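You operate a simulated robot arm through the tools that you are given. There is no shell and no other tool.

You run a simulated two-armed robot. Do the job below in one go: nothing can be reset, and whatever is moved stays where it is left.

JOB
Grip plate 29 in the grey holder, scour its soot off with the purple pad, then free the jaw.
Fine: put the pad back; the plate stays in the holder. What is to be rubbed or washed off counts as gone when no trace of it is left.

Only the result counts: the job must be done as asked and must still hold three seconds after the hand-in. Knocking over, shifting, dropping, spilling or breaking anything else fails it.

ROBOT AND FRAMES
Two 7-joint arms with two-finger parallel grippers on one trunk that stands fixed in place. Base frame: the origin is at the foot of the trunk, x ahead of it, y to its left, z up; the work surface is at about z = 850. Lengths are in mm, angles in degrees, forces in N, time in s.
The left shoulder is at [71, 156, 1055], the right one opposite. Payload 3.91 kg a hand.
The TCP of each hand is the grasp point between the finger pads, 30 mm short of the fingertips. In the tool frame z runs along the fingers and y along their closing line. The gripper opens to 110 mm. The fingers are 20 mm wide and 10 mm thick; the gripper's body (48 by 112 mm) begins 55 mm behind the TCP.
Orientation is that of the tool frame in the base frame, as a unit quaternion [x, y, z, w]. With the fingers straight down and closing along the base's y, the tool's x points along the base's -x, its y along +y and its z along -z.

CONTROLS
- The arms move only by the tool send_rows. It takes "left_moves", "right_moves" or both (then of equal length, played together; a hand with none holds still); each is a list of rows, each an object of numbers (a shift or turn left out is 0, a gripper value left out holds the last): "x", "y", "z": the shift along the tool's x, y, z in mm; "ax", "ay", "az": the turn, a rotation vector about the tool's x, y, z in rad; "hand": the finger opening in mm, from 0 to 110. In form: [{"x": .., "y": .., "z": .., "ax": .., "ay": .., "az": .., "hand": ..}, ...]. A call has 1 to 20 rows; each row shifts and turns the commanded pose from where the row before left it, along the tool's axes as they then stand. Rows are played at 5 a second. More than 50 mm and 8.6 degrees between two rows, or a gripper value outside its range, and nothing of the call is played. Where a pose cannot be reached the arm comes as near as it can. A force on the tool above 40 N (or 10 N above the force at the start of the call, whichever is more), or a blocked arm, ends the call early, and 0.2 s more pass. The fingers move at their own pace (about 108 mm/s each) and stop on an object; they squeeze with about 24 N. The grip force told is the motor's: it shows also when the fingers shut on nothing. Time passes only in rows, and 0.2 s behind the last, so rows that do not move let the fingers close. The reply holds the time, the measured pose of the TCP, the force on the tool along the base axes, the opening and the grip force, in the units named above and with some noise, with the torque about the TCP (base axes, N m) and any sound that the robot's microphone picked up.
- Cameras (640 x 400 px; columns grow to the right, rows downward): "scene" is now at [131, -47.7, 1310.4]; the picture's right is [-0.48, -0.88, 0.00], its down [-0.26, 0.14, -0.95] and it looks along [0.84, -0.46, -0.30] (base axes); focal length 373 px, centre (320, 200). "left" rides on the left gripper at [72, -17, -103] in its tool frame; the picture's right is [0.23, 0.97, 0.00], its down [-0.76, 0.18, -0.62] and it looks along [-0.61, 0.14, 0.78] (tool axes); focal length 222 px, centre (320, 200). "right" rides on the right gripper at [72, 17, -103] in its tool frame; the picture's right is [-0.23, 0.97, 0.00], its down [-0.76, -0.18, -0.62] and it looks along [-0.61, -0.14, 0.78] (tool axes); focal length 222 px, centre (320, 200). There is no depth. A picture from a camera that has moved, and an enlarged one, comes with that camera's place and axes in the base frame and with its lens.
- capture(camera): a new picture of that camera. It takes no simulated time.
- raise_lower(by): slides the trunk up (or, below 0, down) by that many mm; the arms and the scene camera ride with it, the base frame stays. It gives what a move gives, with no picture.
- turn_head(pan, tilt): turns the head with the scene camera to pan (to the left, within 86 degrees either way) and tilt (down, from -29 to 69), counted from straight ahead of the robot. It gives what a move gives.
- close_up(camera, box): a new picture of the part [left, top, right, bottom] of that camera's present view, enlarged. It takes no simulated time.
- hand_in(): hands the job in; it is judged then, once.

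Places have to be worked out from the pictures, the camera data and where the tool is seen. Open the grippers and draw the arms clear of the work before you hand the job in, unless the task says otherwise.

The tools are called after "Call:" by a JSON object that holds its "api" and its "payload". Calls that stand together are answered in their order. send_rows: Moves the arms, as the interface text tells. Its arguments: {"type":"object","properties":{"left_moves":{"type":"array"},"right_moves":{"type":"array"}},"required":[]} The other tools are called the same way: raise_lower (by) slides the trunk up or down; turn_head (pan, tilt) turns the head that bears the scene camera; capture (camera) takes a picture; close_up (camera, box) takes an enlarged picture of a part of a camera's view; hand_in () hands the job in.

At the start:

```text
clock: 0.0
left_eef_pos: [776.9, -66.6, 1185.8]
left_ee_rot: [0.0, 1.0, 0.0, 0.0]
left_contact_force: [-0.2, 0.3, -0.5]
left_wrist_torque: [-0.01, 0.0, -0.01]
left_grip_width: 109.8
left_grasp_force: 0.1
right_eef_pos: [512.8, -592.2, 1158.3]
right_ee_rot: [0.0, 1.0, 0.0, 0.0]
right_contact_force: [-0.3, 0.5, -0.8]
right_wrist_torque: [0.01, -0.04, -0.01]
right_grip_width: 110.1
right_grasp_force: 0.1
trunk travel left (down, up): [-500.0, 440.0]
head pan, tilt: [-28.8, 17.5]
```

scene: 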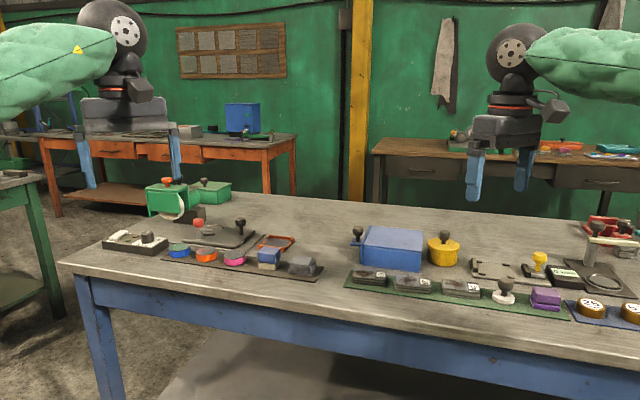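
right: 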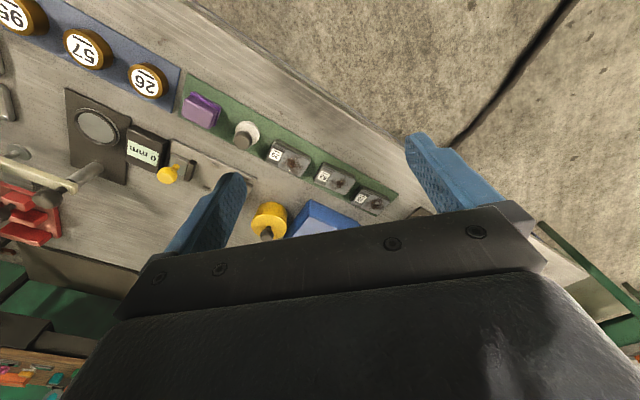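
left: 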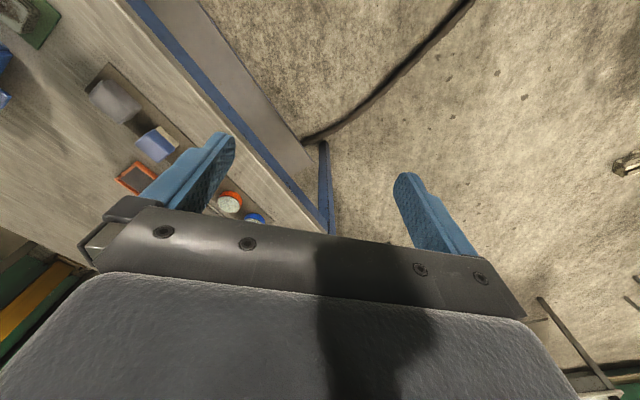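

The scene shows a bench with a green tray (three plates, a stamp-like thing, a purple pad) and other stations. I'll enlarge several parts to identify plate 29, the grey holder and the pad.

Call:
{"api": "close_up", "payload": {"camera": "scene", "box": [340, 220, 500, 320]}}

Call:
{"api": "close_up", "payload": {"camera": "scene", "box": [460, 220, 640, 332]}}

Call:
{"api": "close_up", "payload": {"camera": "scene", "box": [90, 170, 330, 320]}}

Call:
{"api": "close_up", "payload": {"camera": "right", "box": [120, 60, 420, 248]}}

```text
4.00 times, centred on (420, 270) of scene
camera zoom: at [131.0, -47.7, 1310.4], right [-0.48, -0.88, 0.0], down [-0.26, 0.14, -0.95], along [0.84, -0.46, -0.3], focal length 1492 px, centre (-80, -80)
```

zoom: 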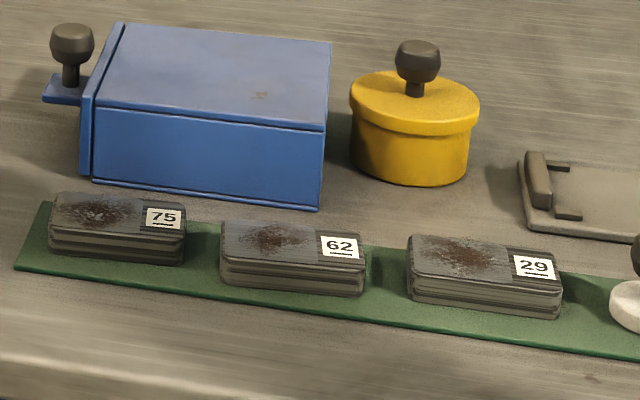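

```text
3.56 times, centred on (550, 276) of scene
camera zoom: at [131.0, -47.7, 1310.4], right [-0.48, -0.88, 0.0], down [-0.26, 0.14, -0.95], along [0.84, -0.46, -0.3], focal length 1326 px, centre (-498, -70)
```

zoom: 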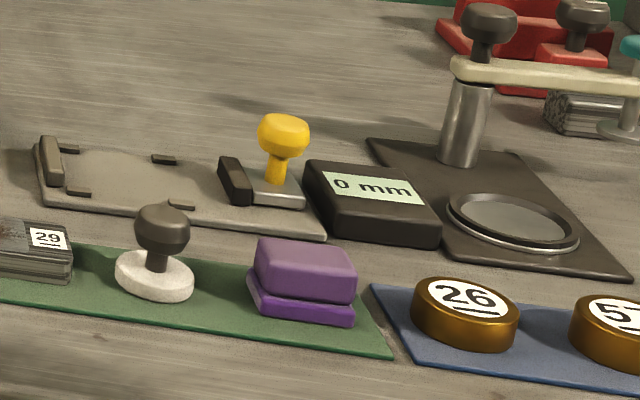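

```text
2.67 times, centred on (210, 245) of scene
camera zoom: at [131.0, -47.7, 1310.4], right [-0.48, -0.88, 0.0], down [-0.26, 0.14, -0.95], along [0.84, -0.46, -0.3], focal length 994 px, centre (613, 80)
```

zoom: 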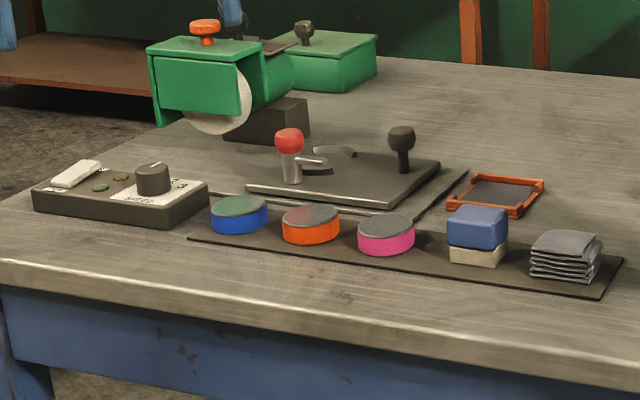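

```text
2.13 times, centred on (270, 154) of right
camera zoom: at [440.5, -576.0, 1262.0], right [0.23, 0.97, 0.0], down [0.76, -0.18, 0.62], along [0.61, -0.14, -0.78], focal length 473 px, centre (426, 298)
```

zoom: 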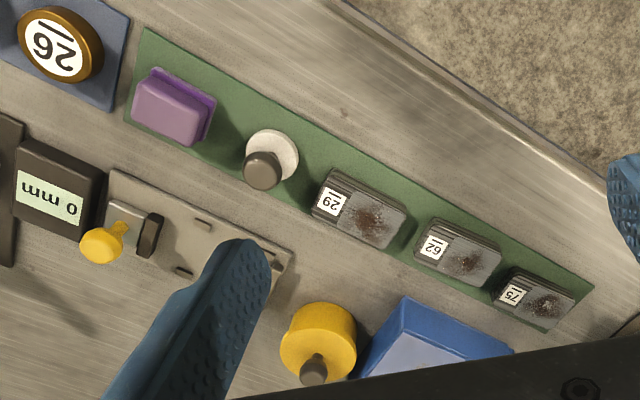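

Plate 29 sits third on the green mat, the pad is purple at its right end, and the grey holder (fixed jaw at left, sliding jaw with a yellow knob at right) lies behind. I'll turn the head toward that area for better measurements.

Call:
{"api": "turn_head", "payload": {"pan": -54, "tilt": 30}}

Call:
{"api": "capture", "payload": {"camera": "scene"}}

```text
clock: 0.9
left_eef_pos: [776.0, -66.0, 1184.8]
left_ee_rot: [0.001, 1.0, 0.0, 0.001]
left_contact_force: [-0.6, -0.6, 0.0]
left_wrist_torque: [0.02, 0.01, 0.01]
left_grip_width: 110.0
left_grasp_force: 0.0
right_eef_pos: [513.3, -589.6, 1158.5]
right_ee_rot: [-0.001, 1.0, 0.0, 0.0]
right_contact_force: [-0.3, -0.7, 0.5]
right_wrist_torque: [-0.02, 0.01, 0.01]
right_grip_width: 110.0
right_grasp_force: 0.1
trunk travel left (down, up): [-500.0, 440.0]
head pan, tilt: [-54.0, 30.0]
```

```text
taken
camera scene: at [102.5, -75.9, 1290.2], right [-0.81, -0.59, 0.0], down [-0.29, 0.4, -0.87], along [0.51, -0.7, -0.5], focal length 373 px, centre (320, 200)
```

scene: 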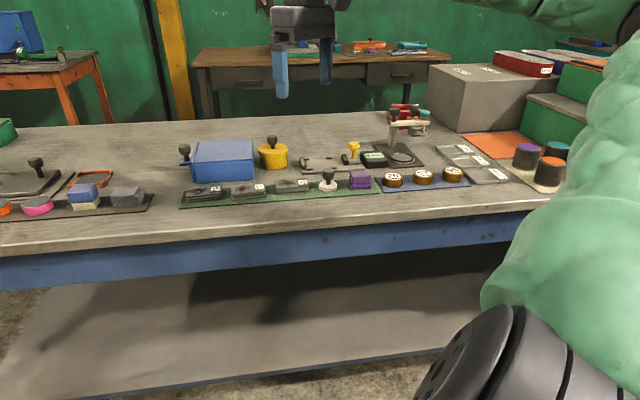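

The holder area is now near the picture centre. I'll enlarge it for measurement.

Call:
{"api": "close_up", "payload": {"camera": "scene", "box": [260, 130, 420, 230]}}

Call:
{"api": "close_up", "payload": {"camera": "scene", "box": [290, 140, 370, 190]}}

Call:
{"api": "close_up", "payload": {"camera": "scene", "box": [170, 130, 330, 230]}}

Call:
{"api": "close_up", "payload": {"camera": "scene", "box": [360, 90, 580, 220]}}

```text
4.00 times, centred on (340, 180) of scene
camera zoom: at [102.5, -75.9, 1290.2], right [-0.81, -0.59, 0.0], down [-0.29, 0.4, -0.87], along [0.51, -0.7, -0.5], focal length 1492 px, centre (240, 280)
```

zoom: 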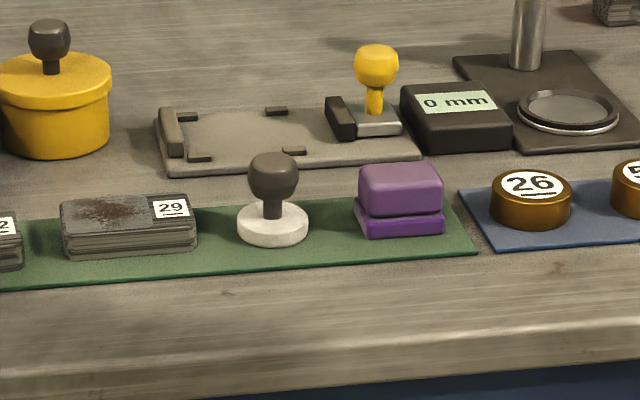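

```text
8.00 times, centred on (330, 165) of scene
camera zoom: at [102.5, -75.9, 1290.2], right [-0.81, -0.59, 0.0], down [-0.29, 0.4, -0.87], along [0.51, -0.7, -0.5], focal length 2984 px, centre (240, 480)
```

zoom: 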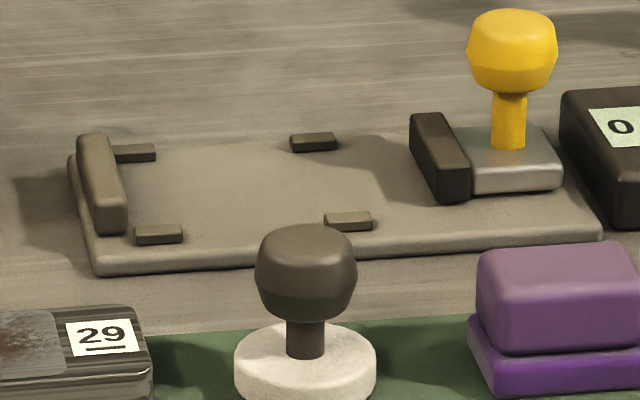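

```text
4.00 times, centred on (250, 180) of scene
camera zoom: at [102.5, -75.9, 1290.2], right [-0.81, -0.59, 0.0], down [-0.29, 0.4, -0.87], along [0.51, -0.7, -0.5], focal length 1492 px, centre (600, 280)
```

zoom: 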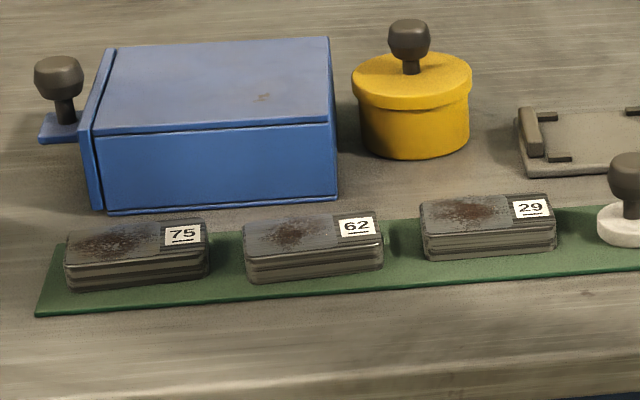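

```text
2.91 times, centred on (470, 155) of scene
camera zoom: at [102.5, -75.9, 1290.2], right [-0.81, -0.59, 0.0], down [-0.29, 0.4, -0.87], along [0.51, -0.7, -0.5], focal length 1085 px, centre (-116, 331)
```

zoom: 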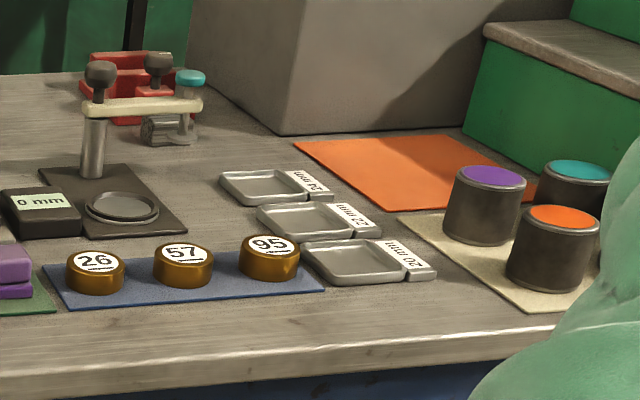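

Plate 29 appears near (617, -690), the pad near (510, -800), and the holder spans roughly (670, -775) to (550, -900), with its long axis along about (-0.70, -0.72). I'll yaw the right hand so its camera looks at the holder and refine these.

Call:
{"api": "send_rows", "payload": {"right_moves": [{"az": 0.128}, {"az": 0.128}, {"az": 0.128}, {"az": 0.128}, {"az": 0.128}, {"az": 0.128}, {"x": -5, "y": -22}, {"x": -6, "y": -22}, {}]}}

Call:
{"api": "capture", "payload": {"camera": "right"}}

```text
clock: 2.9
left_eef_pos: [777.4, -66.7, 1185.0]
left_ee_rot: [0.0, 1.0, 0.0, 0.0]
left_contact_force: [-1.0, 0.4, 0.2]
left_wrist_torque: [0.02, 0.01, 0.04]
left_grip_width: 110.0
left_grasp_force: 0.0
right_eef_pos: [490.4, -631.4, 1160.7]
right_ee_rot: [0.375, 0.927, -0.001, 0.0]
right_contact_force: [0.1, 0.7, -0.3]
right_wrist_torque: [-0.02, 0.0, 0.01]
right_grip_width: 109.9
right_grasp_force: 0.0
trunk travel left (down, up): [-500.0, 440.0]
head pan, tilt: [-54.0, 30.0]
```

```text
taken
camera right: at [449.7, -569.3, 1262.7], right [0.84, 0.54, 0.0], down [0.42, -0.66, 0.62], along [0.34, -0.52, -0.78], focal length 222 px, centre (320, 200)
```

right: 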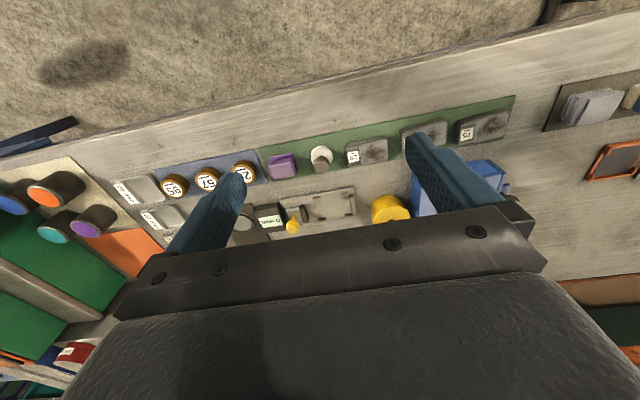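

The holder, pad and plate 29 lie between the fingers in this view. I'll enlarge it to measure.

Call:
{"api": "close_up", "payload": {"camera": "right", "box": [256, 130, 416, 230]}}

Call:
{"api": "close_up", "payload": {"camera": "right", "box": [280, 180, 360, 230]}}

```text
4.00 times, centred on (336, 180) of right
camera zoom: at [449.7, -569.3, 1262.7], right [0.84, 0.54, 0.0], down [0.42, -0.66, 0.62], along [0.34, -0.52, -0.78], focal length 888 px, centre (256, 280)
```

zoom: 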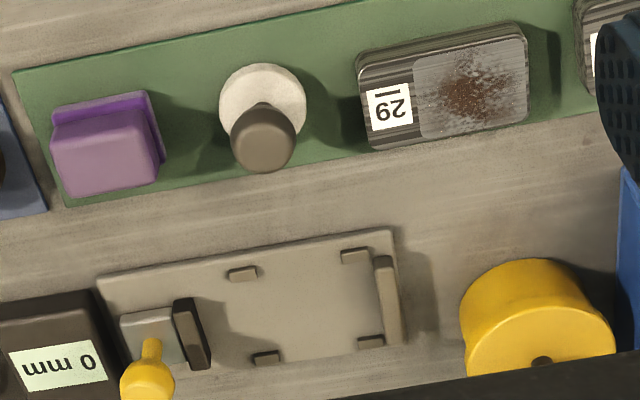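

```text
8.00 times, centred on (320, 205) of right
camera zoom: at [449.7, -569.3, 1262.7], right [0.84, 0.54, 0.0], down [0.42, -0.66, 0.62], along [0.34, -0.52, -0.78], focal length 1777 px, centre (320, 160)
```

zoom: 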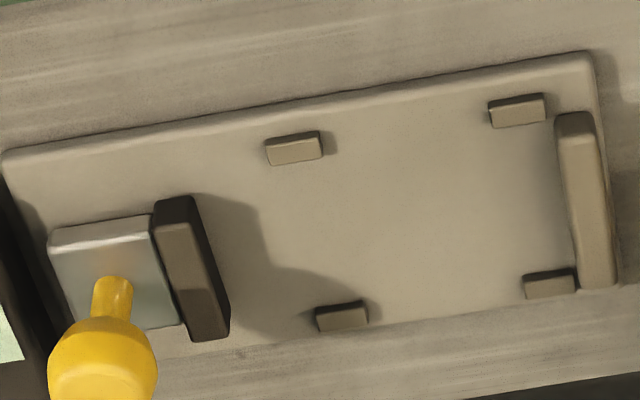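

The wrist view agrees with the head camera: the holder axis lies at 45°. In coordinates s=(x+y)/√2, n=(x-y)/√2, plate 29 is near s=-39, n=936, the fixed jaw face is at s≈-85, and the sliding jaw at s≈-195, n≈1066. I'll yaw the hand so it closes across the plate's width.

Call:
{"api": "send_rows", "payload": {"right_moves": [{"az": -0.1295}, {"az": -0.1295}, {"az": -0.1295}, {"az": -0.1295}, {"az": -0.1295}, {"az": -0.1295}, {"az": -0.1295}, {"az": -0.1295}, {"az": -0.1295}, {"az": -0.1295}, {"az": -0.1295}, {"az": -0.1295}, {}]}}

Call:
{"api": "capture", "payload": {"camera": "right"}}

```text
clock: 5.7
left_eef_pos: [776.3, -67.5, 1186.4]
left_ee_rot: [0.0, 1.0, 0.0, 0.0]
left_contact_force: [-0.3, -0.4, 0.5]
left_wrist_torque: [-0.01, -0.03, -0.04]
left_grip_width: 109.9
left_grasp_force: 0.1
right_eef_pos: [490.0, -630.8, 1157.6]
right_ee_rot: [-0.384, 0.923, 0.0, 0.0]
right_contact_force: [-0.4, 0.0, -0.5]
right_wrist_torque: [-0.03, -0.04, -0.02]
right_grip_width: 109.9
right_grasp_force: 0.1
trunk travel left (down, up): [-500.0, 440.0]
head pan, tilt: [-54.0, 30.0]
```

```text
taken
camera right: at [426.8, -670.8, 1261.8], right [-0.53, 0.85, 0.0], down [0.66, 0.41, 0.62], along [0.53, 0.33, -0.78], focal length 222 px, centre (320, 200)
```

right: 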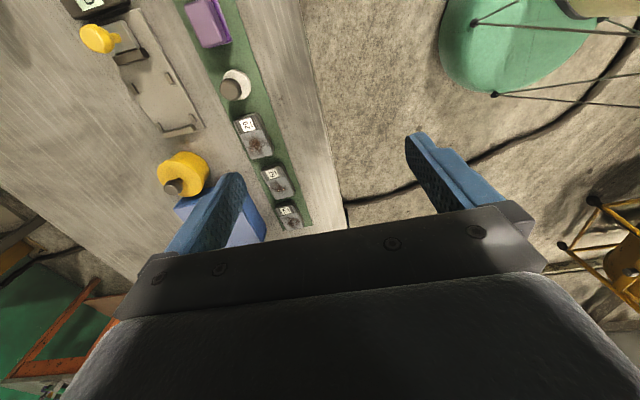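

The hand is now yawed at 45° (tool x along -s, tool y along -n). I'll move above plate 29 at z≈1000 and check the view.

Call:
{"api": "send_rows", "payload": {"right_moves": [{"x": -15, "y": -36, "hand": 80}, {"x": -15, "y": -36}, {"x": -15, "y": -36}, {"x": -15.7, "y": -35.7}, {"z": 40}, {"z": 40}, {"z": 40}, {"z": 37}, {}]}}

Call:
{"api": "capture", "payload": {"camera": "right"}}

Call:
{"api": "capture", "payload": {"camera": "scene"}}

```text
clock: 7.7
left_eef_pos: [776.4, -65.5, 1185.9]
left_ee_rot: [-0.001, 1.0, -0.001, 0.0]
left_contact_force: [-0.6, 0.4, -0.2]
left_wrist_torque: [0.04, 0.01, -0.01]
left_grip_width: 110.1
left_grasp_force: 0.0
right_eef_pos: [635.1, -691.6, 1003.8]
right_ee_rot: [-0.384, 0.923, 0.001, 0.0]
right_contact_force: [0.6, 0.2, -0.6]
right_wrist_torque: [-0.02, 0.0, 0.01]
right_grip_width: 80.1
right_grasp_force: 0.0
trunk travel left (down, up): [-500.0, 440.0]
head pan, tilt: [-54.0, 30.0]
```

```text
taken
camera right: at [571.6, -732.1, 1106.2], right [-0.53, 0.85, 0.0], down [0.66, 0.41, 0.62], along [0.53, 0.33, -0.78], focal length 222 px, centre (320, 200)
```

right: 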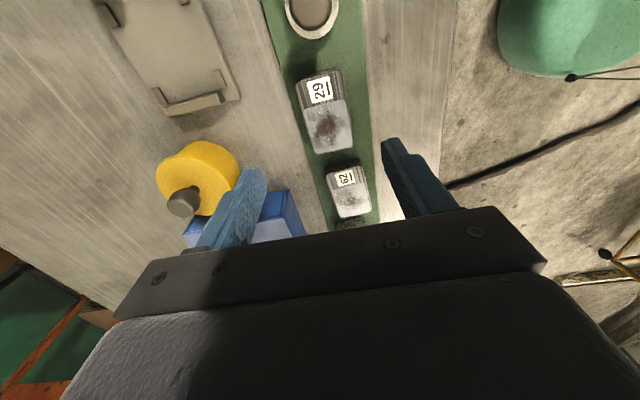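

```text
taken
camera scene: at [102.2, -75.4, 1290.3], right [-0.81, -0.59, 0.0], down [-0.29, 0.4, -0.87], along [0.51, -0.7, -0.5], focal length 373 px, centre (320, 200)
```

scene: 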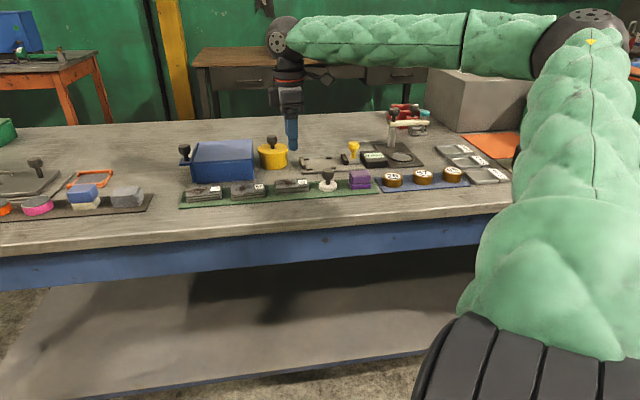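

I'll enlarge the plate in this closer view to fix its centre and angle.

Call:
{"api": "close_up", "payload": {"camera": "right", "box": [260, 50, 388, 130]}}

Call:
{"api": "close_up", "payload": {"camera": "right", "box": [260, 90, 388, 170]}}

Call:
{"api": "close_up", "payload": {"camera": "right", "box": [70, 0, 262, 120]}}

```text
5.00 times, centred on (324, 90) of right
camera zoom: at [571.6, -732.1, 1106.2], right [-0.53, 0.85, 0.0], down [0.66, 0.41, 0.62], along [0.53, 0.33, -0.78], focal length 1111 px, centre (300, 750)
```

zoom: 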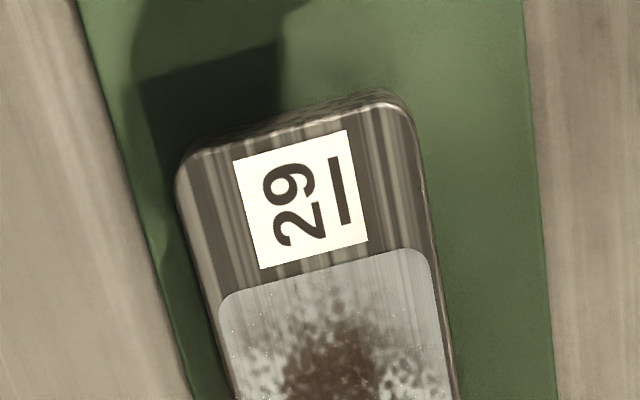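

```text
5.00 times, centred on (324, 130) of right
camera zoom: at [571.6, -732.1, 1106.2], right [-0.53, 0.85, 0.0], down [0.66, 0.41, 0.62], along [0.53, 0.33, -0.78], focal length 1111 px, centre (300, 550)
```

zoom: 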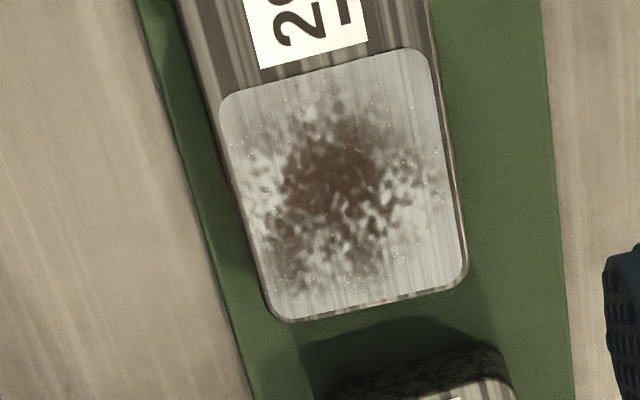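

```text
3.33 times, centred on (166, 60) of right
camera zoom: at [571.6, -732.1, 1106.2], right [-0.53, 0.85, 0.0], down [0.66, 0.41, 0.62], along [0.53, 0.33, -0.78], focal length 740 px, centre (833, 667)
```

zoom: 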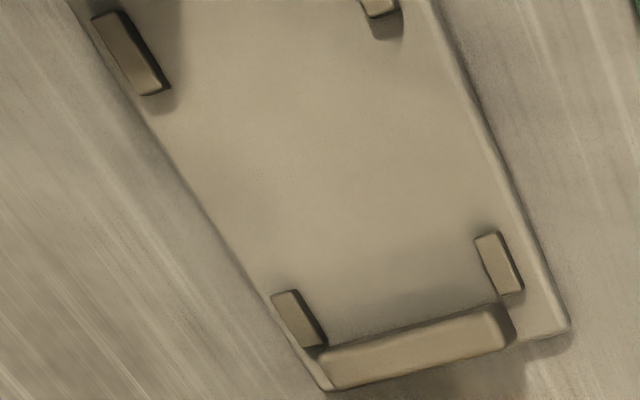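

Plate 29 measures about 79×46 mm, centred near (634, -687), at 45°; the holder bed target centre is about s=-124, n=1063. I'll shift slightly and lower around the plate.

Call:
{"api": "send_rows", "payload": {"right_moves": [{"x": -2.5, "y": 3.6}, {"z": 35}, {"z": 35}, {"z": 30}, {"z": 14}, {}]}}

Call:
{"api": "capture", "payload": {"camera": "right"}}

Call:
{"api": "close_up", "payload": {"camera": "scene", "box": [230, 110, 390, 210]}}

```text
clock: 9.1
left_eef_pos: [776.3, -65.8, 1185.4]
left_ee_rot: [0.0, 1.0, 0.0, 0.0]
left_contact_force: [-0.2, 0.1, -0.3]
left_wrist_torque: [0.01, -0.01, 0.02]
left_grip_width: 110.0
left_grasp_force: 0.0
right_eef_pos: [634.5, -686.5, 887.0]
right_ee_rot: [-0.384, 0.923, 0.0, 0.0]
right_contact_force: [0.2, -0.3, -1.1]
right_wrist_torque: [-0.02, 0.04, -0.01]
right_grip_width: 79.9
right_grasp_force: 0.1
trunk travel left (down, up): [-500.0, 440.0]
head pan, tilt: [-54.0, 30.0]
```

```text
taken
camera right: at [570.9, -726.2, 990.0], right [-0.53, 0.85, 0.0], down [0.66, 0.41, 0.62], along [0.53, 0.33, -0.78], focal length 222 px, centre (320, 200)
```

right: 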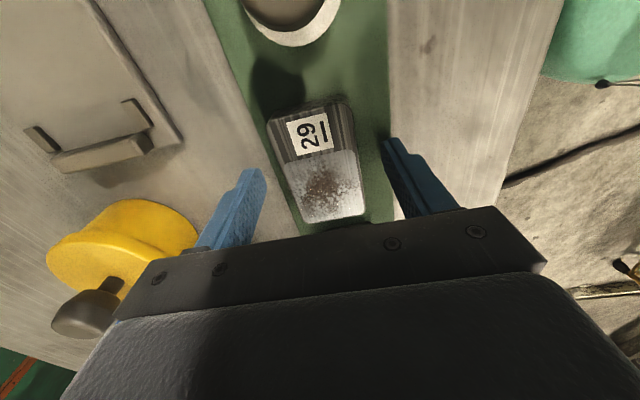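

```text
4.00 times, centred on (310, 160) of scene
camera zoom: at [102.4, -75.9, 1290.2], right [-0.81, -0.59, 0.0], down [-0.29, 0.4, -0.87], along [0.51, -0.7, -0.5], focal length 1492 px, centre (360, 360)
```

zoom: 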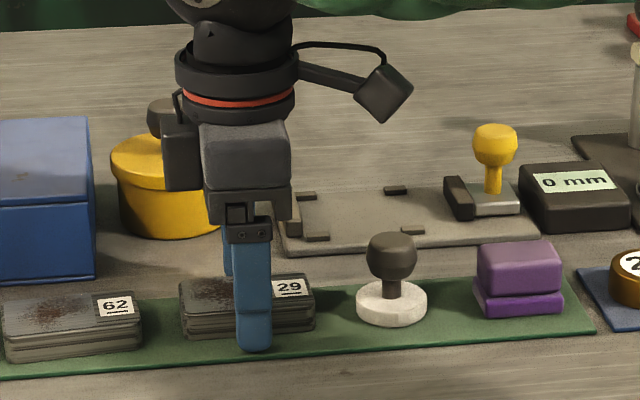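

The fingers straddle plate 29 near its middle with tips just above the mat. I'll lower 2.5 mm and close.

Call:
{"api": "send_rows", "payload": {"right_moves": [{"z": 2.5}, {"hand": 30}, {}, {}, {}]}}

Call:
{"api": "capture", "payload": {"camera": "right"}}

```text
clock: 10.3
left_eef_pos: [776.3, -66.0, 1185.4]
left_ee_rot: [0.0, 1.0, 0.0, 0.001]
left_contact_force: [0.3, 0.7, 0.3]
left_wrist_torque: [0.0, 0.0, 0.03]
left_grip_width: 110.2
left_grasp_force: 0.1
right_eef_pos: [634.5, -685.7, 885.2]
right_ee_rot: [-0.384, 0.923, 0.0, 0.0]
right_contact_force: [-0.6, 3.1, 0.3]
right_wrist_torque: [0.2, 0.09, 0.06]
right_grip_width: 47.8
right_grasp_force: 24.1
trunk travel left (down, up): [-500.0, 440.0]
head pan, tilt: [-54.0, 30.0]
```

```text
taken
camera right: at [571.1, -726.1, 987.9], right [-0.53, 0.85, 0.0], down [0.66, 0.41, 0.62], along [0.53, 0.33, -0.78], focal length 222 px, centre (320, 200)
```

right: 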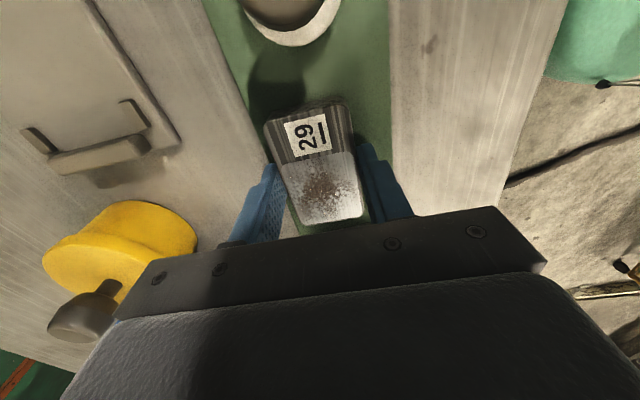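

Plate gripped at 47.8 mm with 24 N. I'll lift about 100 mm, then move over the holder bed (Δs≈-87, Δn≈+128) and check whether the arm reaches there.

Call:
{"api": "send_rows", "payload": {"right_moves": [{"z": -10}, {"z": -30}, {"z": -30}, {"z": -30}, {"x": 30}, {"x": 30}, {"x": 27}, {"y": -30}, {"y": -30}, {"y": -30}, {"y": -38}, {}, {}]}}

Call:
{"api": "capture", "payload": {"camera": "right"}}

Call:
{"api": "capture", "payload": {"camera": "scene"}}

```text
clock: 13.1
left_eef_pos: [777.1, -66.5, 1184.8]
left_ee_rot: [-0.001, 1.0, 0.001, -0.001]
left_contact_force: [0.2, 0.7, -0.2]
left_wrist_torque: [0.01, -0.03, 0.03]
left_grip_width: 110.0
left_grasp_force: 0.1
right_eef_pos: [663.6, -840.0, 984.3]
right_ee_rot: [-0.383, 0.924, 0.001, 0.0]
right_contact_force: [-0.1, -0.4, -5.2]
right_wrist_torque: [-0.01, 0.04, 0.0]
right_grip_width: 48.0
right_grasp_force: 24.6
trunk travel left (down, up): [-500.0, 440.0]
head pan, tilt: [-54.0, 30.0]
```

```text
taken
camera right: at [600.3, -879.8, 1087.2], right [-0.53, 0.85, 0.0], down [0.66, 0.41, 0.62], along [0.53, 0.33, -0.78], focal length 222 px, centre (320, 200)
```

right: 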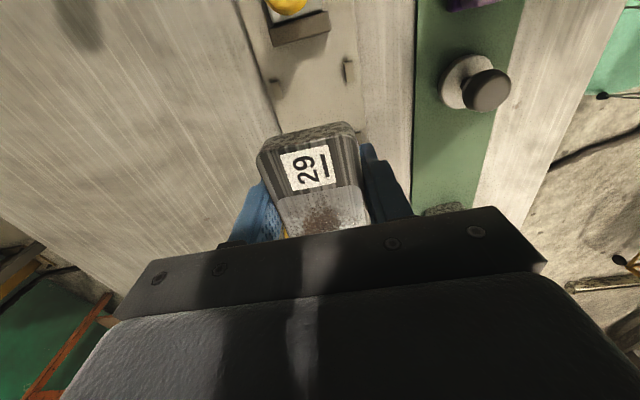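

```text
taken
camera scene: at [103.7, -76.7, 1290.0], right [-0.81, -0.59, 0.0], down [-0.3, 0.41, -0.87], along [0.51, -0.7, -0.5], focal length 373 px, centre (320, 200)
```

scene: 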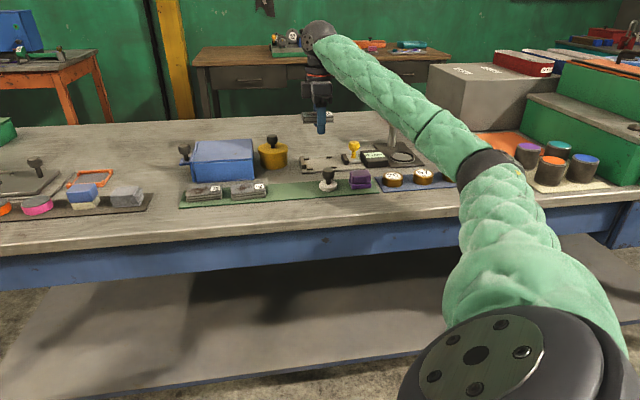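

The arm reaches the spot with the plate held level. I'll enlarge the view to check alignment with the bed's guides before lowering.

Call:
{"api": "close_up", "payload": {"camera": "right", "box": [224, 0, 416, 120]}}

Call:
{"api": "close_up", "payload": {"camera": "scene", "box": [250, 80, 410, 180]}}

```text
3.33 times, centred on (320, 60) of right
camera zoom: at [600.3, -879.8, 1087.2], right [-0.53, 0.85, 0.0], down [0.66, 0.41, 0.62], along [0.53, 0.33, -0.78], focal length 740 px, centre (320, 667)
```

zoom: 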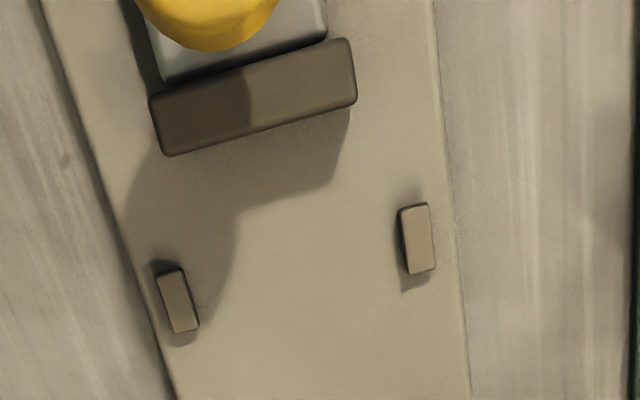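

```text
4.00 times, centred on (330, 130) of scene
camera zoom: at [103.7, -76.7, 1290.0], right [-0.81, -0.59, 0.0], down [-0.3, 0.41, -0.87], along [0.51, -0.7, -0.5], focal length 1492 px, centre (280, 480)
```

zoom: 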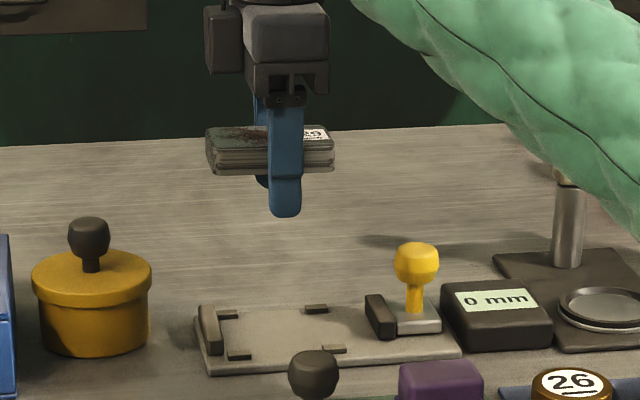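

Guide measurements put the bed centre at n≈1063, and the plate hangs centred about s=-125, so alignment is good (shift 1 mm more in -s). I'll lower to about z=900 and look.

Call:
{"api": "send_rows", "payload": {"right_moves": [{"x": 1, "z": 25}, {"z": 25}, {"z": 20}, {"z": 12}, {}, {}]}}

Call:
{"api": "close_up", "payload": {"camera": "right", "box": [200, 0, 440, 150]}}

Call:
{"api": "close_up", "payload": {"camera": "scene", "box": [270, 110, 390, 185]}}

```text
clock: 14.5
left_eef_pos: [775.2, -66.5, 1184.8]
left_ee_rot: [-0.001, 1.0, 0.0, 0.0]
left_contact_force: [1.0, 0.0, 0.0]
left_wrist_torque: [-0.01, 0.03, 0.02]
left_grip_width: 110.0
left_grasp_force: 0.1
right_eef_pos: [662.9, -837.9, 901.2]
right_ee_rot: [-0.383, 0.924, 0.001, 0.0]
right_contact_force: [0.4, -0.2, -5.5]
right_wrist_torque: [-0.04, 0.01, -0.01]
right_grip_width: 47.9
right_grasp_force: 24.0
trunk travel left (down, up): [-500.0, 440.0]
head pan, tilt: [-54.0, 30.0]
```

```text
2.67 times, centred on (320, 75) of right
camera zoom: at [598.7, -878.3, 1004.7], right [-0.53, 0.85, 0.0], down [0.66, 0.41, 0.62], along [0.53, 0.33, -0.78], focal length 592 px, centre (320, 533)
```

zoom: 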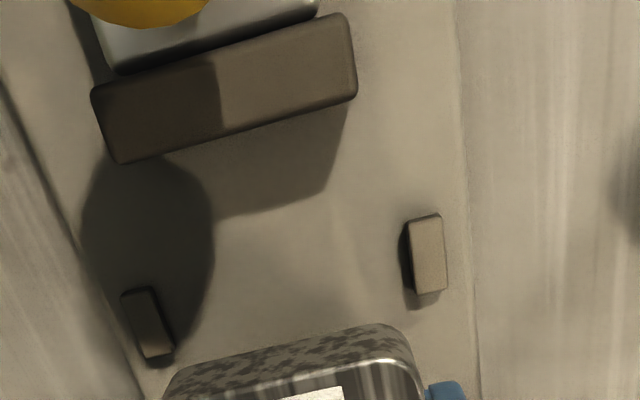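

```text
5.33 times, centred on (330, 148) of scene
camera zoom: at [102.9, -76.5, 1290.1], right [-0.81, -0.59, 0.0], down [-0.29, 0.41, -0.87], along [0.51, -0.7, -0.5], focal length 1989 px, centre (267, 480)
```

zoom: 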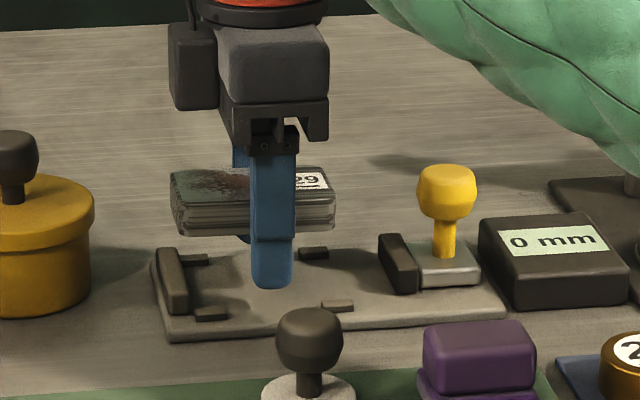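

The label looks larger and lower in the wrist view than when I gripped it, so the plate seems to have shifted in the fingers (higher, and towards +s). I'll look closely from both cameras before lowering further.

Call:
{"api": "capture", "payload": {"camera": "right"}}

Call:
{"api": "close_up", "payload": {"camera": "right", "box": [240, 110, 400, 210]}}

Call:
{"api": "close_up", "payload": {"camera": "scene", "box": [290, 130, 354, 170]}}

```text
taken
camera right: at [598.7, -878.3, 1004.7], right [-0.53, 0.85, 0.0], down [0.66, 0.41, 0.62], along [0.53, 0.33, -0.78], focal length 222 px, centre (320, 200)
```

right: 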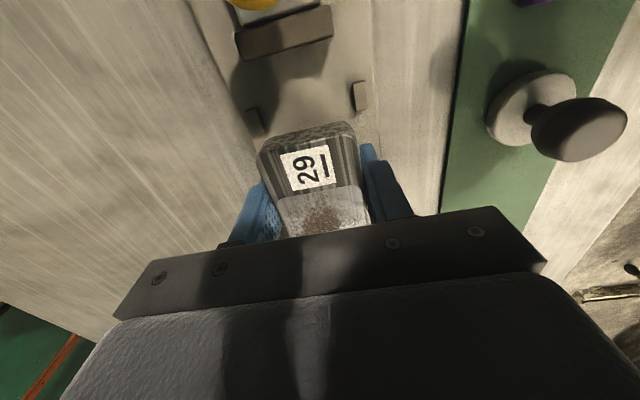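

```text
4.00 times, centred on (320, 160) of right
camera zoom: at [598.7, -878.3, 1004.7], right [-0.53, 0.85, 0.0], down [0.66, 0.41, 0.62], along [0.53, 0.33, -0.78], focal length 888 px, centre (320, 360)
```

zoom: 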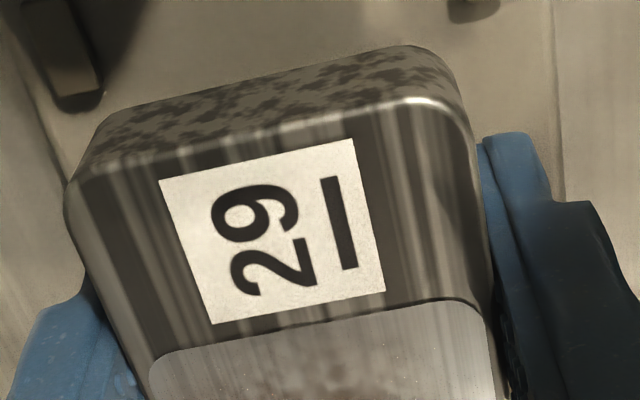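

```text
10.00 times, centred on (322, 150) of scene
camera zoom: at [102.9, -76.5, 1290.1], right [-0.81, -0.59, 0.0], down [-0.29, 0.41, -0.87], along [0.51, -0.7, -0.5], focal length 3730 px, centre (300, 700)
```

zoom: 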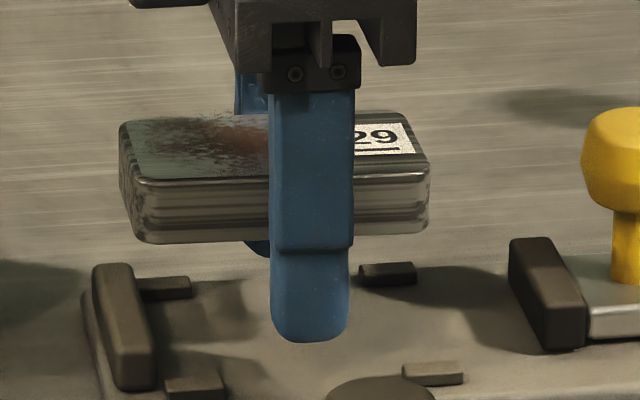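

The plate has indeed ridden up about 25 mm in the fingers. I need to check whether anything (e.g. the white stamp) was touched, by repeating the earlier reference close-up.

Call:
{"api": "close_up", "payload": {"camera": "scene", "box": [290, 140, 370, 190]}}

Call:
{"api": "close_up", "payload": {"camera": "scene", "box": [260, 130, 420, 230]}}

Call:
{"api": "close_up", "payload": {"camera": "scene", "box": [170, 130, 330, 230]}}

```text
8.00 times, centred on (330, 165) of scene
camera zoom: at [102.9, -76.5, 1290.1], right [-0.81, -0.59, 0.0], down [-0.29, 0.41, -0.87], along [0.51, -0.7, -0.5], focal length 2984 px, centre (240, 480)
```

zoom: 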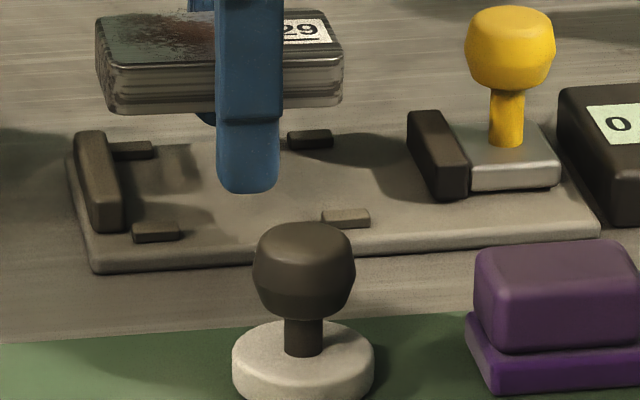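

```text
4.00 times, centred on (340, 180) of scene
camera zoom: at [102.9, -76.5, 1290.1], right [-0.81, -0.59, 0.0], down [-0.29, 0.41, -0.87], along [0.51, -0.7, -0.5], focal length 1492 px, centre (240, 280)
```

zoom: 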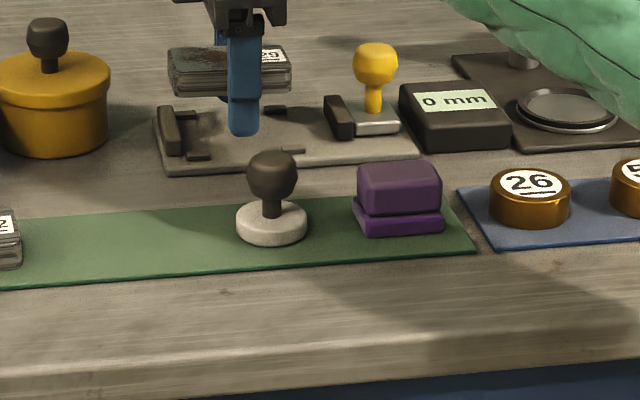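

```text
4.00 times, centred on (250, 180) of scene
camera zoom: at [102.9, -76.5, 1290.1], right [-0.81, -0.59, 0.0], down [-0.29, 0.41, -0.87], along [0.51, -0.7, -0.5], focal length 1492 px, centre (600, 280)
```

zoom: 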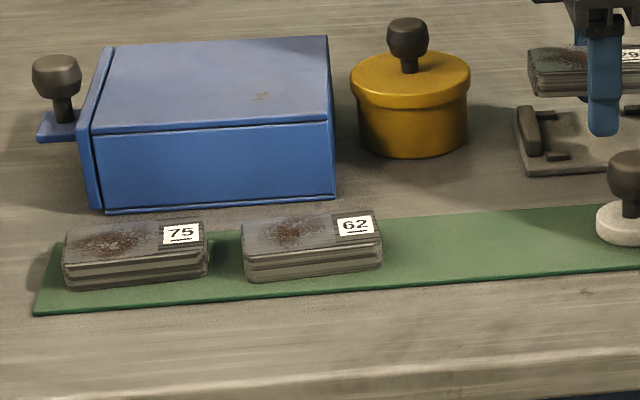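

Nothing else on the bench has moved, but the plate's underside is now about level with the TCP (tips ~28 mm below it). I'll shift 8 mm in -s so the plate clears the fixed jaw, and lower the fingertips to just above the bed, watching the force.

Call:
{"api": "send_rows", "payload": {"right_moves": [{"x": 4}, {"x": 4}, {"z": 3}, {"z": 3}, {"z": 2}, {}, {}]}}

Call:
{"api": "close_up", "payload": {"camera": "scene", "box": [290, 130, 370, 180]}}

Call:
{"api": "capture", "payload": {"camera": "right"}}

```text
clock: 16.1
left_eef_pos: [776.7, -67.1, 1185.0]
left_ee_rot: [0.001, 1.0, 0.0, -0.001]
left_contact_force: [0.3, 0.1, -0.5]
left_wrist_torque: [0.0, -0.01, 0.02]
left_grip_width: 109.9
left_grasp_force: 0.1
right_eef_pos: [657.0, -845.0, 895.5]
right_ee_rot: [-0.383, 0.924, 0.001, 0.0]
right_contact_force: [-0.7, 0.2, -4.5]
right_wrist_torque: [-0.03, 0.05, -0.01]
right_grip_width: 48.0
right_grasp_force: 24.6
trunk travel left (down, up): [-500.0, 440.0]
head pan, tilt: [-54.0, 30.0]
```

```text
8.00 times, centred on (330, 155) of scene
camera zoom: at [102.8, -76.4, 1290.1], right [-0.81, -0.59, 0.0], down [-0.29, 0.41, -0.87], along [0.51, -0.7, -0.5], focal length 2984 px, centre (240, 560)
```

zoom: 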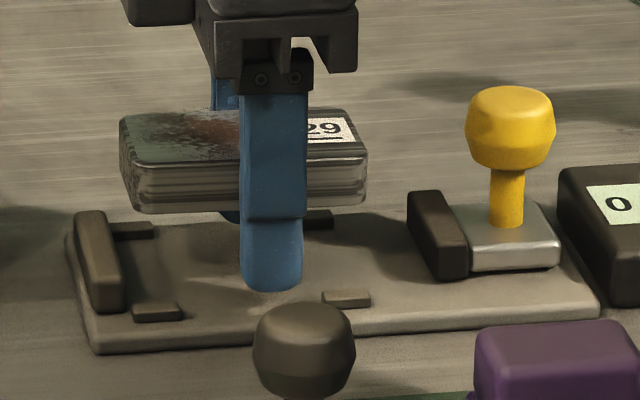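

```text
taken
camera right: at [593.3, -884.3, 997.4], right [-0.53, 0.85, 0.0], down [0.66, 0.41, 0.62], along [0.53, 0.33, -0.78], focal length 222 px, centre (320, 200)
```

right: 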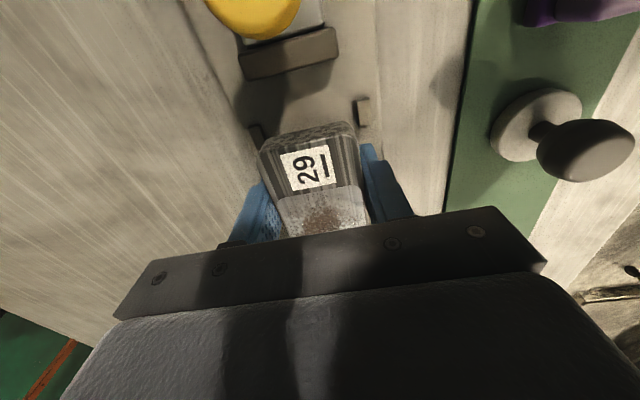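

The plate now clears the fixed jaw by about 6 mm in -s. I'll lower the fingertips the last few millimetres toward the bed.

Call:
{"api": "send_rows", "payload": {"right_moves": [{"z": 1.5}, {"z": 1.5}, {"z": 1}, {"z": 1}, {}, {}]}}

```text
clock: 17.5
left_eef_pos: [776.0, -66.2, 1186.3]
left_ee_rot: [0.001, 1.0, 0.001, 0.0]
left_contact_force: [0.6, 1.0, 0.3]
left_wrist_torque: [0.02, 0.01, 0.02]
left_grip_width: 109.6
left_grasp_force: 0.1
right_eef_pos: [658.5, -844.8, 889.4]
right_ee_rot: [-0.383, 0.924, 0.0, 0.0]
right_contact_force: [0.1, -0.9, -5.9]
right_wrist_torque: [0.07, 0.05, -0.01]
right_grip_width: 47.5
right_grasp_force: 24.0
trunk travel left (down, up): [-500.0, 440.0]
head pan, tilt: [-54.0, 30.0]
```

No contact yet at tip height ≈859.5. One more millimetre, then I'll ease the squeeze command to see how the grip force responds.

Call:
{"api": "send_rows", "payload": {"right_moves": [{"z": 1}, {}, {}]}}

Call:
{"api": "close_up", "payload": {"camera": "scene", "box": [290, 130, 370, 180]}}

```text
clock: 18.3
left_eef_pos: [777.4, -66.3, 1184.8]
left_ee_rot: [0.001, 1.0, 0.0, -0.001]
left_contact_force: [0.0, -0.1, 0.3]
left_wrist_torque: [-0.01, 0.0, -0.01]
left_grip_width: 110.1
left_grasp_force: 0.0
right_eef_pos: [657.1, -844.5, 888.7]
right_ee_rot: [-0.384, 0.923, 0.0, 0.0]
right_contact_force: [-0.6, -0.4, -6.2]
right_wrist_torque: [-0.02, 0.01, -0.02]
right_grip_width: 47.6
right_grasp_force: 24.1
trunk travel left (down, up): [-500.0, 440.0]
head pan, tilt: [-54.0, 30.0]
```

```text
8.00 times, centred on (330, 155) of scene
camera zoom: at [102.8, -76.4, 1290.1], right [-0.81, -0.59, 0.0], down [-0.29, 0.41, -0.87], along [0.51, -0.7, -0.5], focal length 2984 px, centre (240, 560)
```

zoom: 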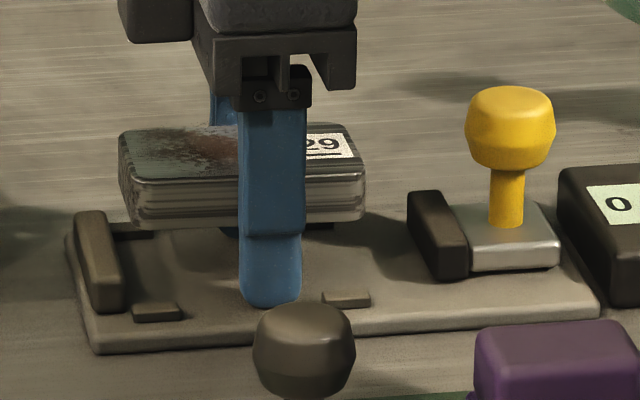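

The plate bottom is ~26 mm above the bed with the tips almost touching it. I'll ease the squeeze gradually so that the plate slides down between the fingers rather than dropping.

Call:
{"api": "send_rows", "payload": {"right_moves": [{"x": 1.5, "hand": 45}, {}]}}

```text
clock: 18.9
left_eef_pos: [776.4, -66.3, 1185.5]
left_ee_rot: [0.0, 1.0, 0.001, -0.001]
left_contact_force: [0.5, 1.1, 0.5]
left_wrist_torque: [0.01, -0.01, -0.01]
left_grip_width: 110.3
left_grasp_force: 0.1
right_eef_pos: [656.9, -845.0, 888.6]
right_ee_rot: [-0.383, 0.924, 0.001, -0.001]
right_contact_force: [0.0, 0.9, -5.9]
right_wrist_torque: [-0.03, 0.03, -0.04]
right_grip_width: 47.5
right_grasp_force: 23.8
trunk travel left (down, up): [-500.0, 440.0]
head pan, tilt: [-54.0, 30.0]
```

Call:
{"api": "send_rows", "payload": {"right_moves": [{"hand": 47}, {}]}}

```text
clock: 19.5
left_eef_pos: [776.4, -65.7, 1185.9]
left_ee_rot: [0.001, 1.0, 0.001, 0.0]
left_contact_force: [-0.5, -0.5, -0.1]
left_wrist_torque: [0.02, -0.01, 0.02]
left_grip_width: 109.9
left_grasp_force: 0.0
right_eef_pos: [657.4, -846.3, 890.4]
right_ee_rot: [-0.383, 0.924, 0.0, 0.0]
right_contact_force: [0.8, -1.1, 1.2]
right_wrist_torque: [-0.04, -0.02, -0.03]
right_grip_width: 48.1
right_grasp_force: 9.7
trunk travel left (down, up): [-500.0, 440.0]
head pan, tilt: [-54.0, 30.0]
```

The carried weight is gone from the reading (grip 9.7 N), so the plate has probably slid down. I'll look.

Call:
{"api": "close_up", "payload": {"camera": "scene", "box": [290, 130, 370, 180]}}

Call:
{"api": "capture", "payload": {"camera": "right"}}

```text
8.00 times, centred on (330, 155) of scene
camera zoom: at [102.5, -76.0, 1290.3], right [-0.81, -0.59, 0.0], down [-0.29, 0.4, -0.87], along [0.51, -0.7, -0.5], focal length 2984 px, centre (240, 560)
```

zoom: 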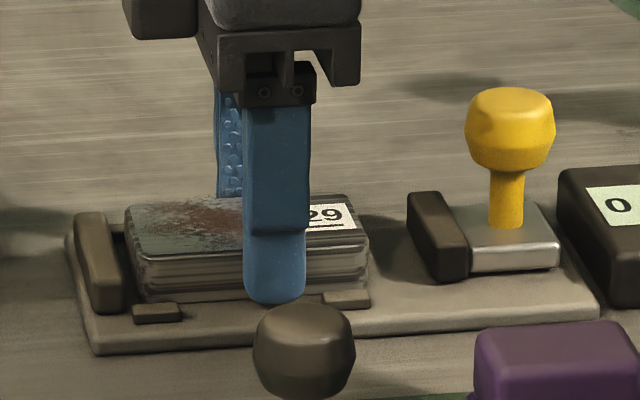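

```text
taken
camera right: at [592.8, -885.5, 993.1], right [-0.53, 0.85, 0.0], down [0.66, 0.41, 0.62], along [0.53, 0.33, -0.78], focal length 222 px, centre (320, 200)
```

right: 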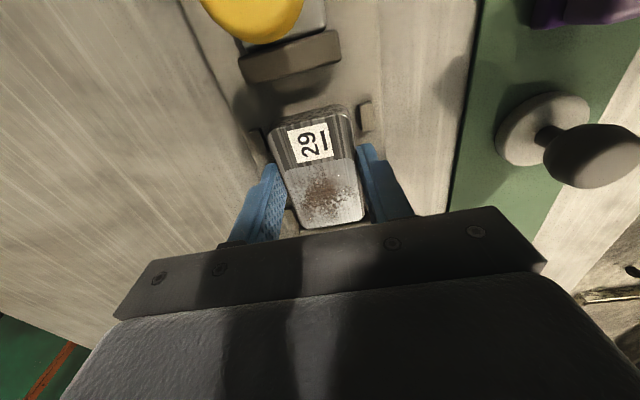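

Plate 29 now lies flat in the bed between the four guides. I'll open the fingers and rise straight up.

Call:
{"api": "send_rows", "payload": {"right_moves": [{"hand": 54}, {"hand": 66}, {}, {"z": -15}, {"z": -20}, {"z": -30}, {"z": -35}, {"z": -35}, {}]}}

Call:
{"api": "capture", "payload": {"camera": "right"}}

Call:
{"api": "close_up", "payload": {"camera": "scene", "box": [290, 130, 370, 180]}}

```text
clock: 21.5
left_eef_pos: [776.7, -67.4, 1185.9]
left_ee_rot: [0.0, 1.0, 0.0, -0.002]
left_contact_force: [-0.7, 0.2, 0.1]
left_wrist_torque: [0.04, 0.0, 0.02]
left_grip_width: 109.9
left_grasp_force: 0.0
right_eef_pos: [655.3, -845.8, 1023.5]
right_ee_rot: [-0.383, 0.924, 0.001, 0.0]
right_contact_force: [0.7, 0.4, -0.1]
right_wrist_torque: [0.01, -0.01, 0.02]
right_grip_width: 66.0
right_grasp_force: 0.1
trunk travel left (down, up): [-500.0, 440.0]
head pan, tilt: [-54.0, 30.0]
```

```text
taken
camera right: at [593.1, -886.3, 1127.1], right [-0.53, 0.85, 0.0], down [0.66, 0.41, 0.62], along [0.53, 0.33, -0.78], focal length 222 px, centre (320, 200)
```

right: 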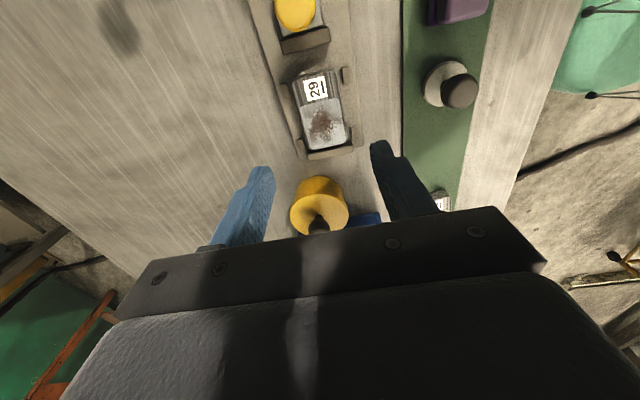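

```text
8.00 times, centred on (330, 155) of scene
camera zoom: at [102.8, -76.6, 1290.0], right [-0.81, -0.59, 0.0], down [-0.29, 0.41, -0.87], along [0.51, -0.7, -0.5], focal length 2984 px, centre (240, 560)
```

zoom: 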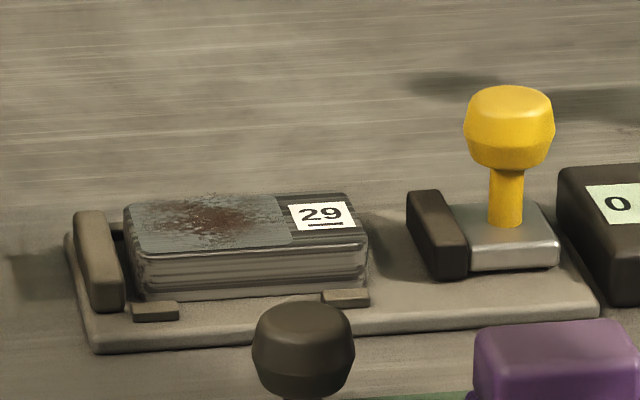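

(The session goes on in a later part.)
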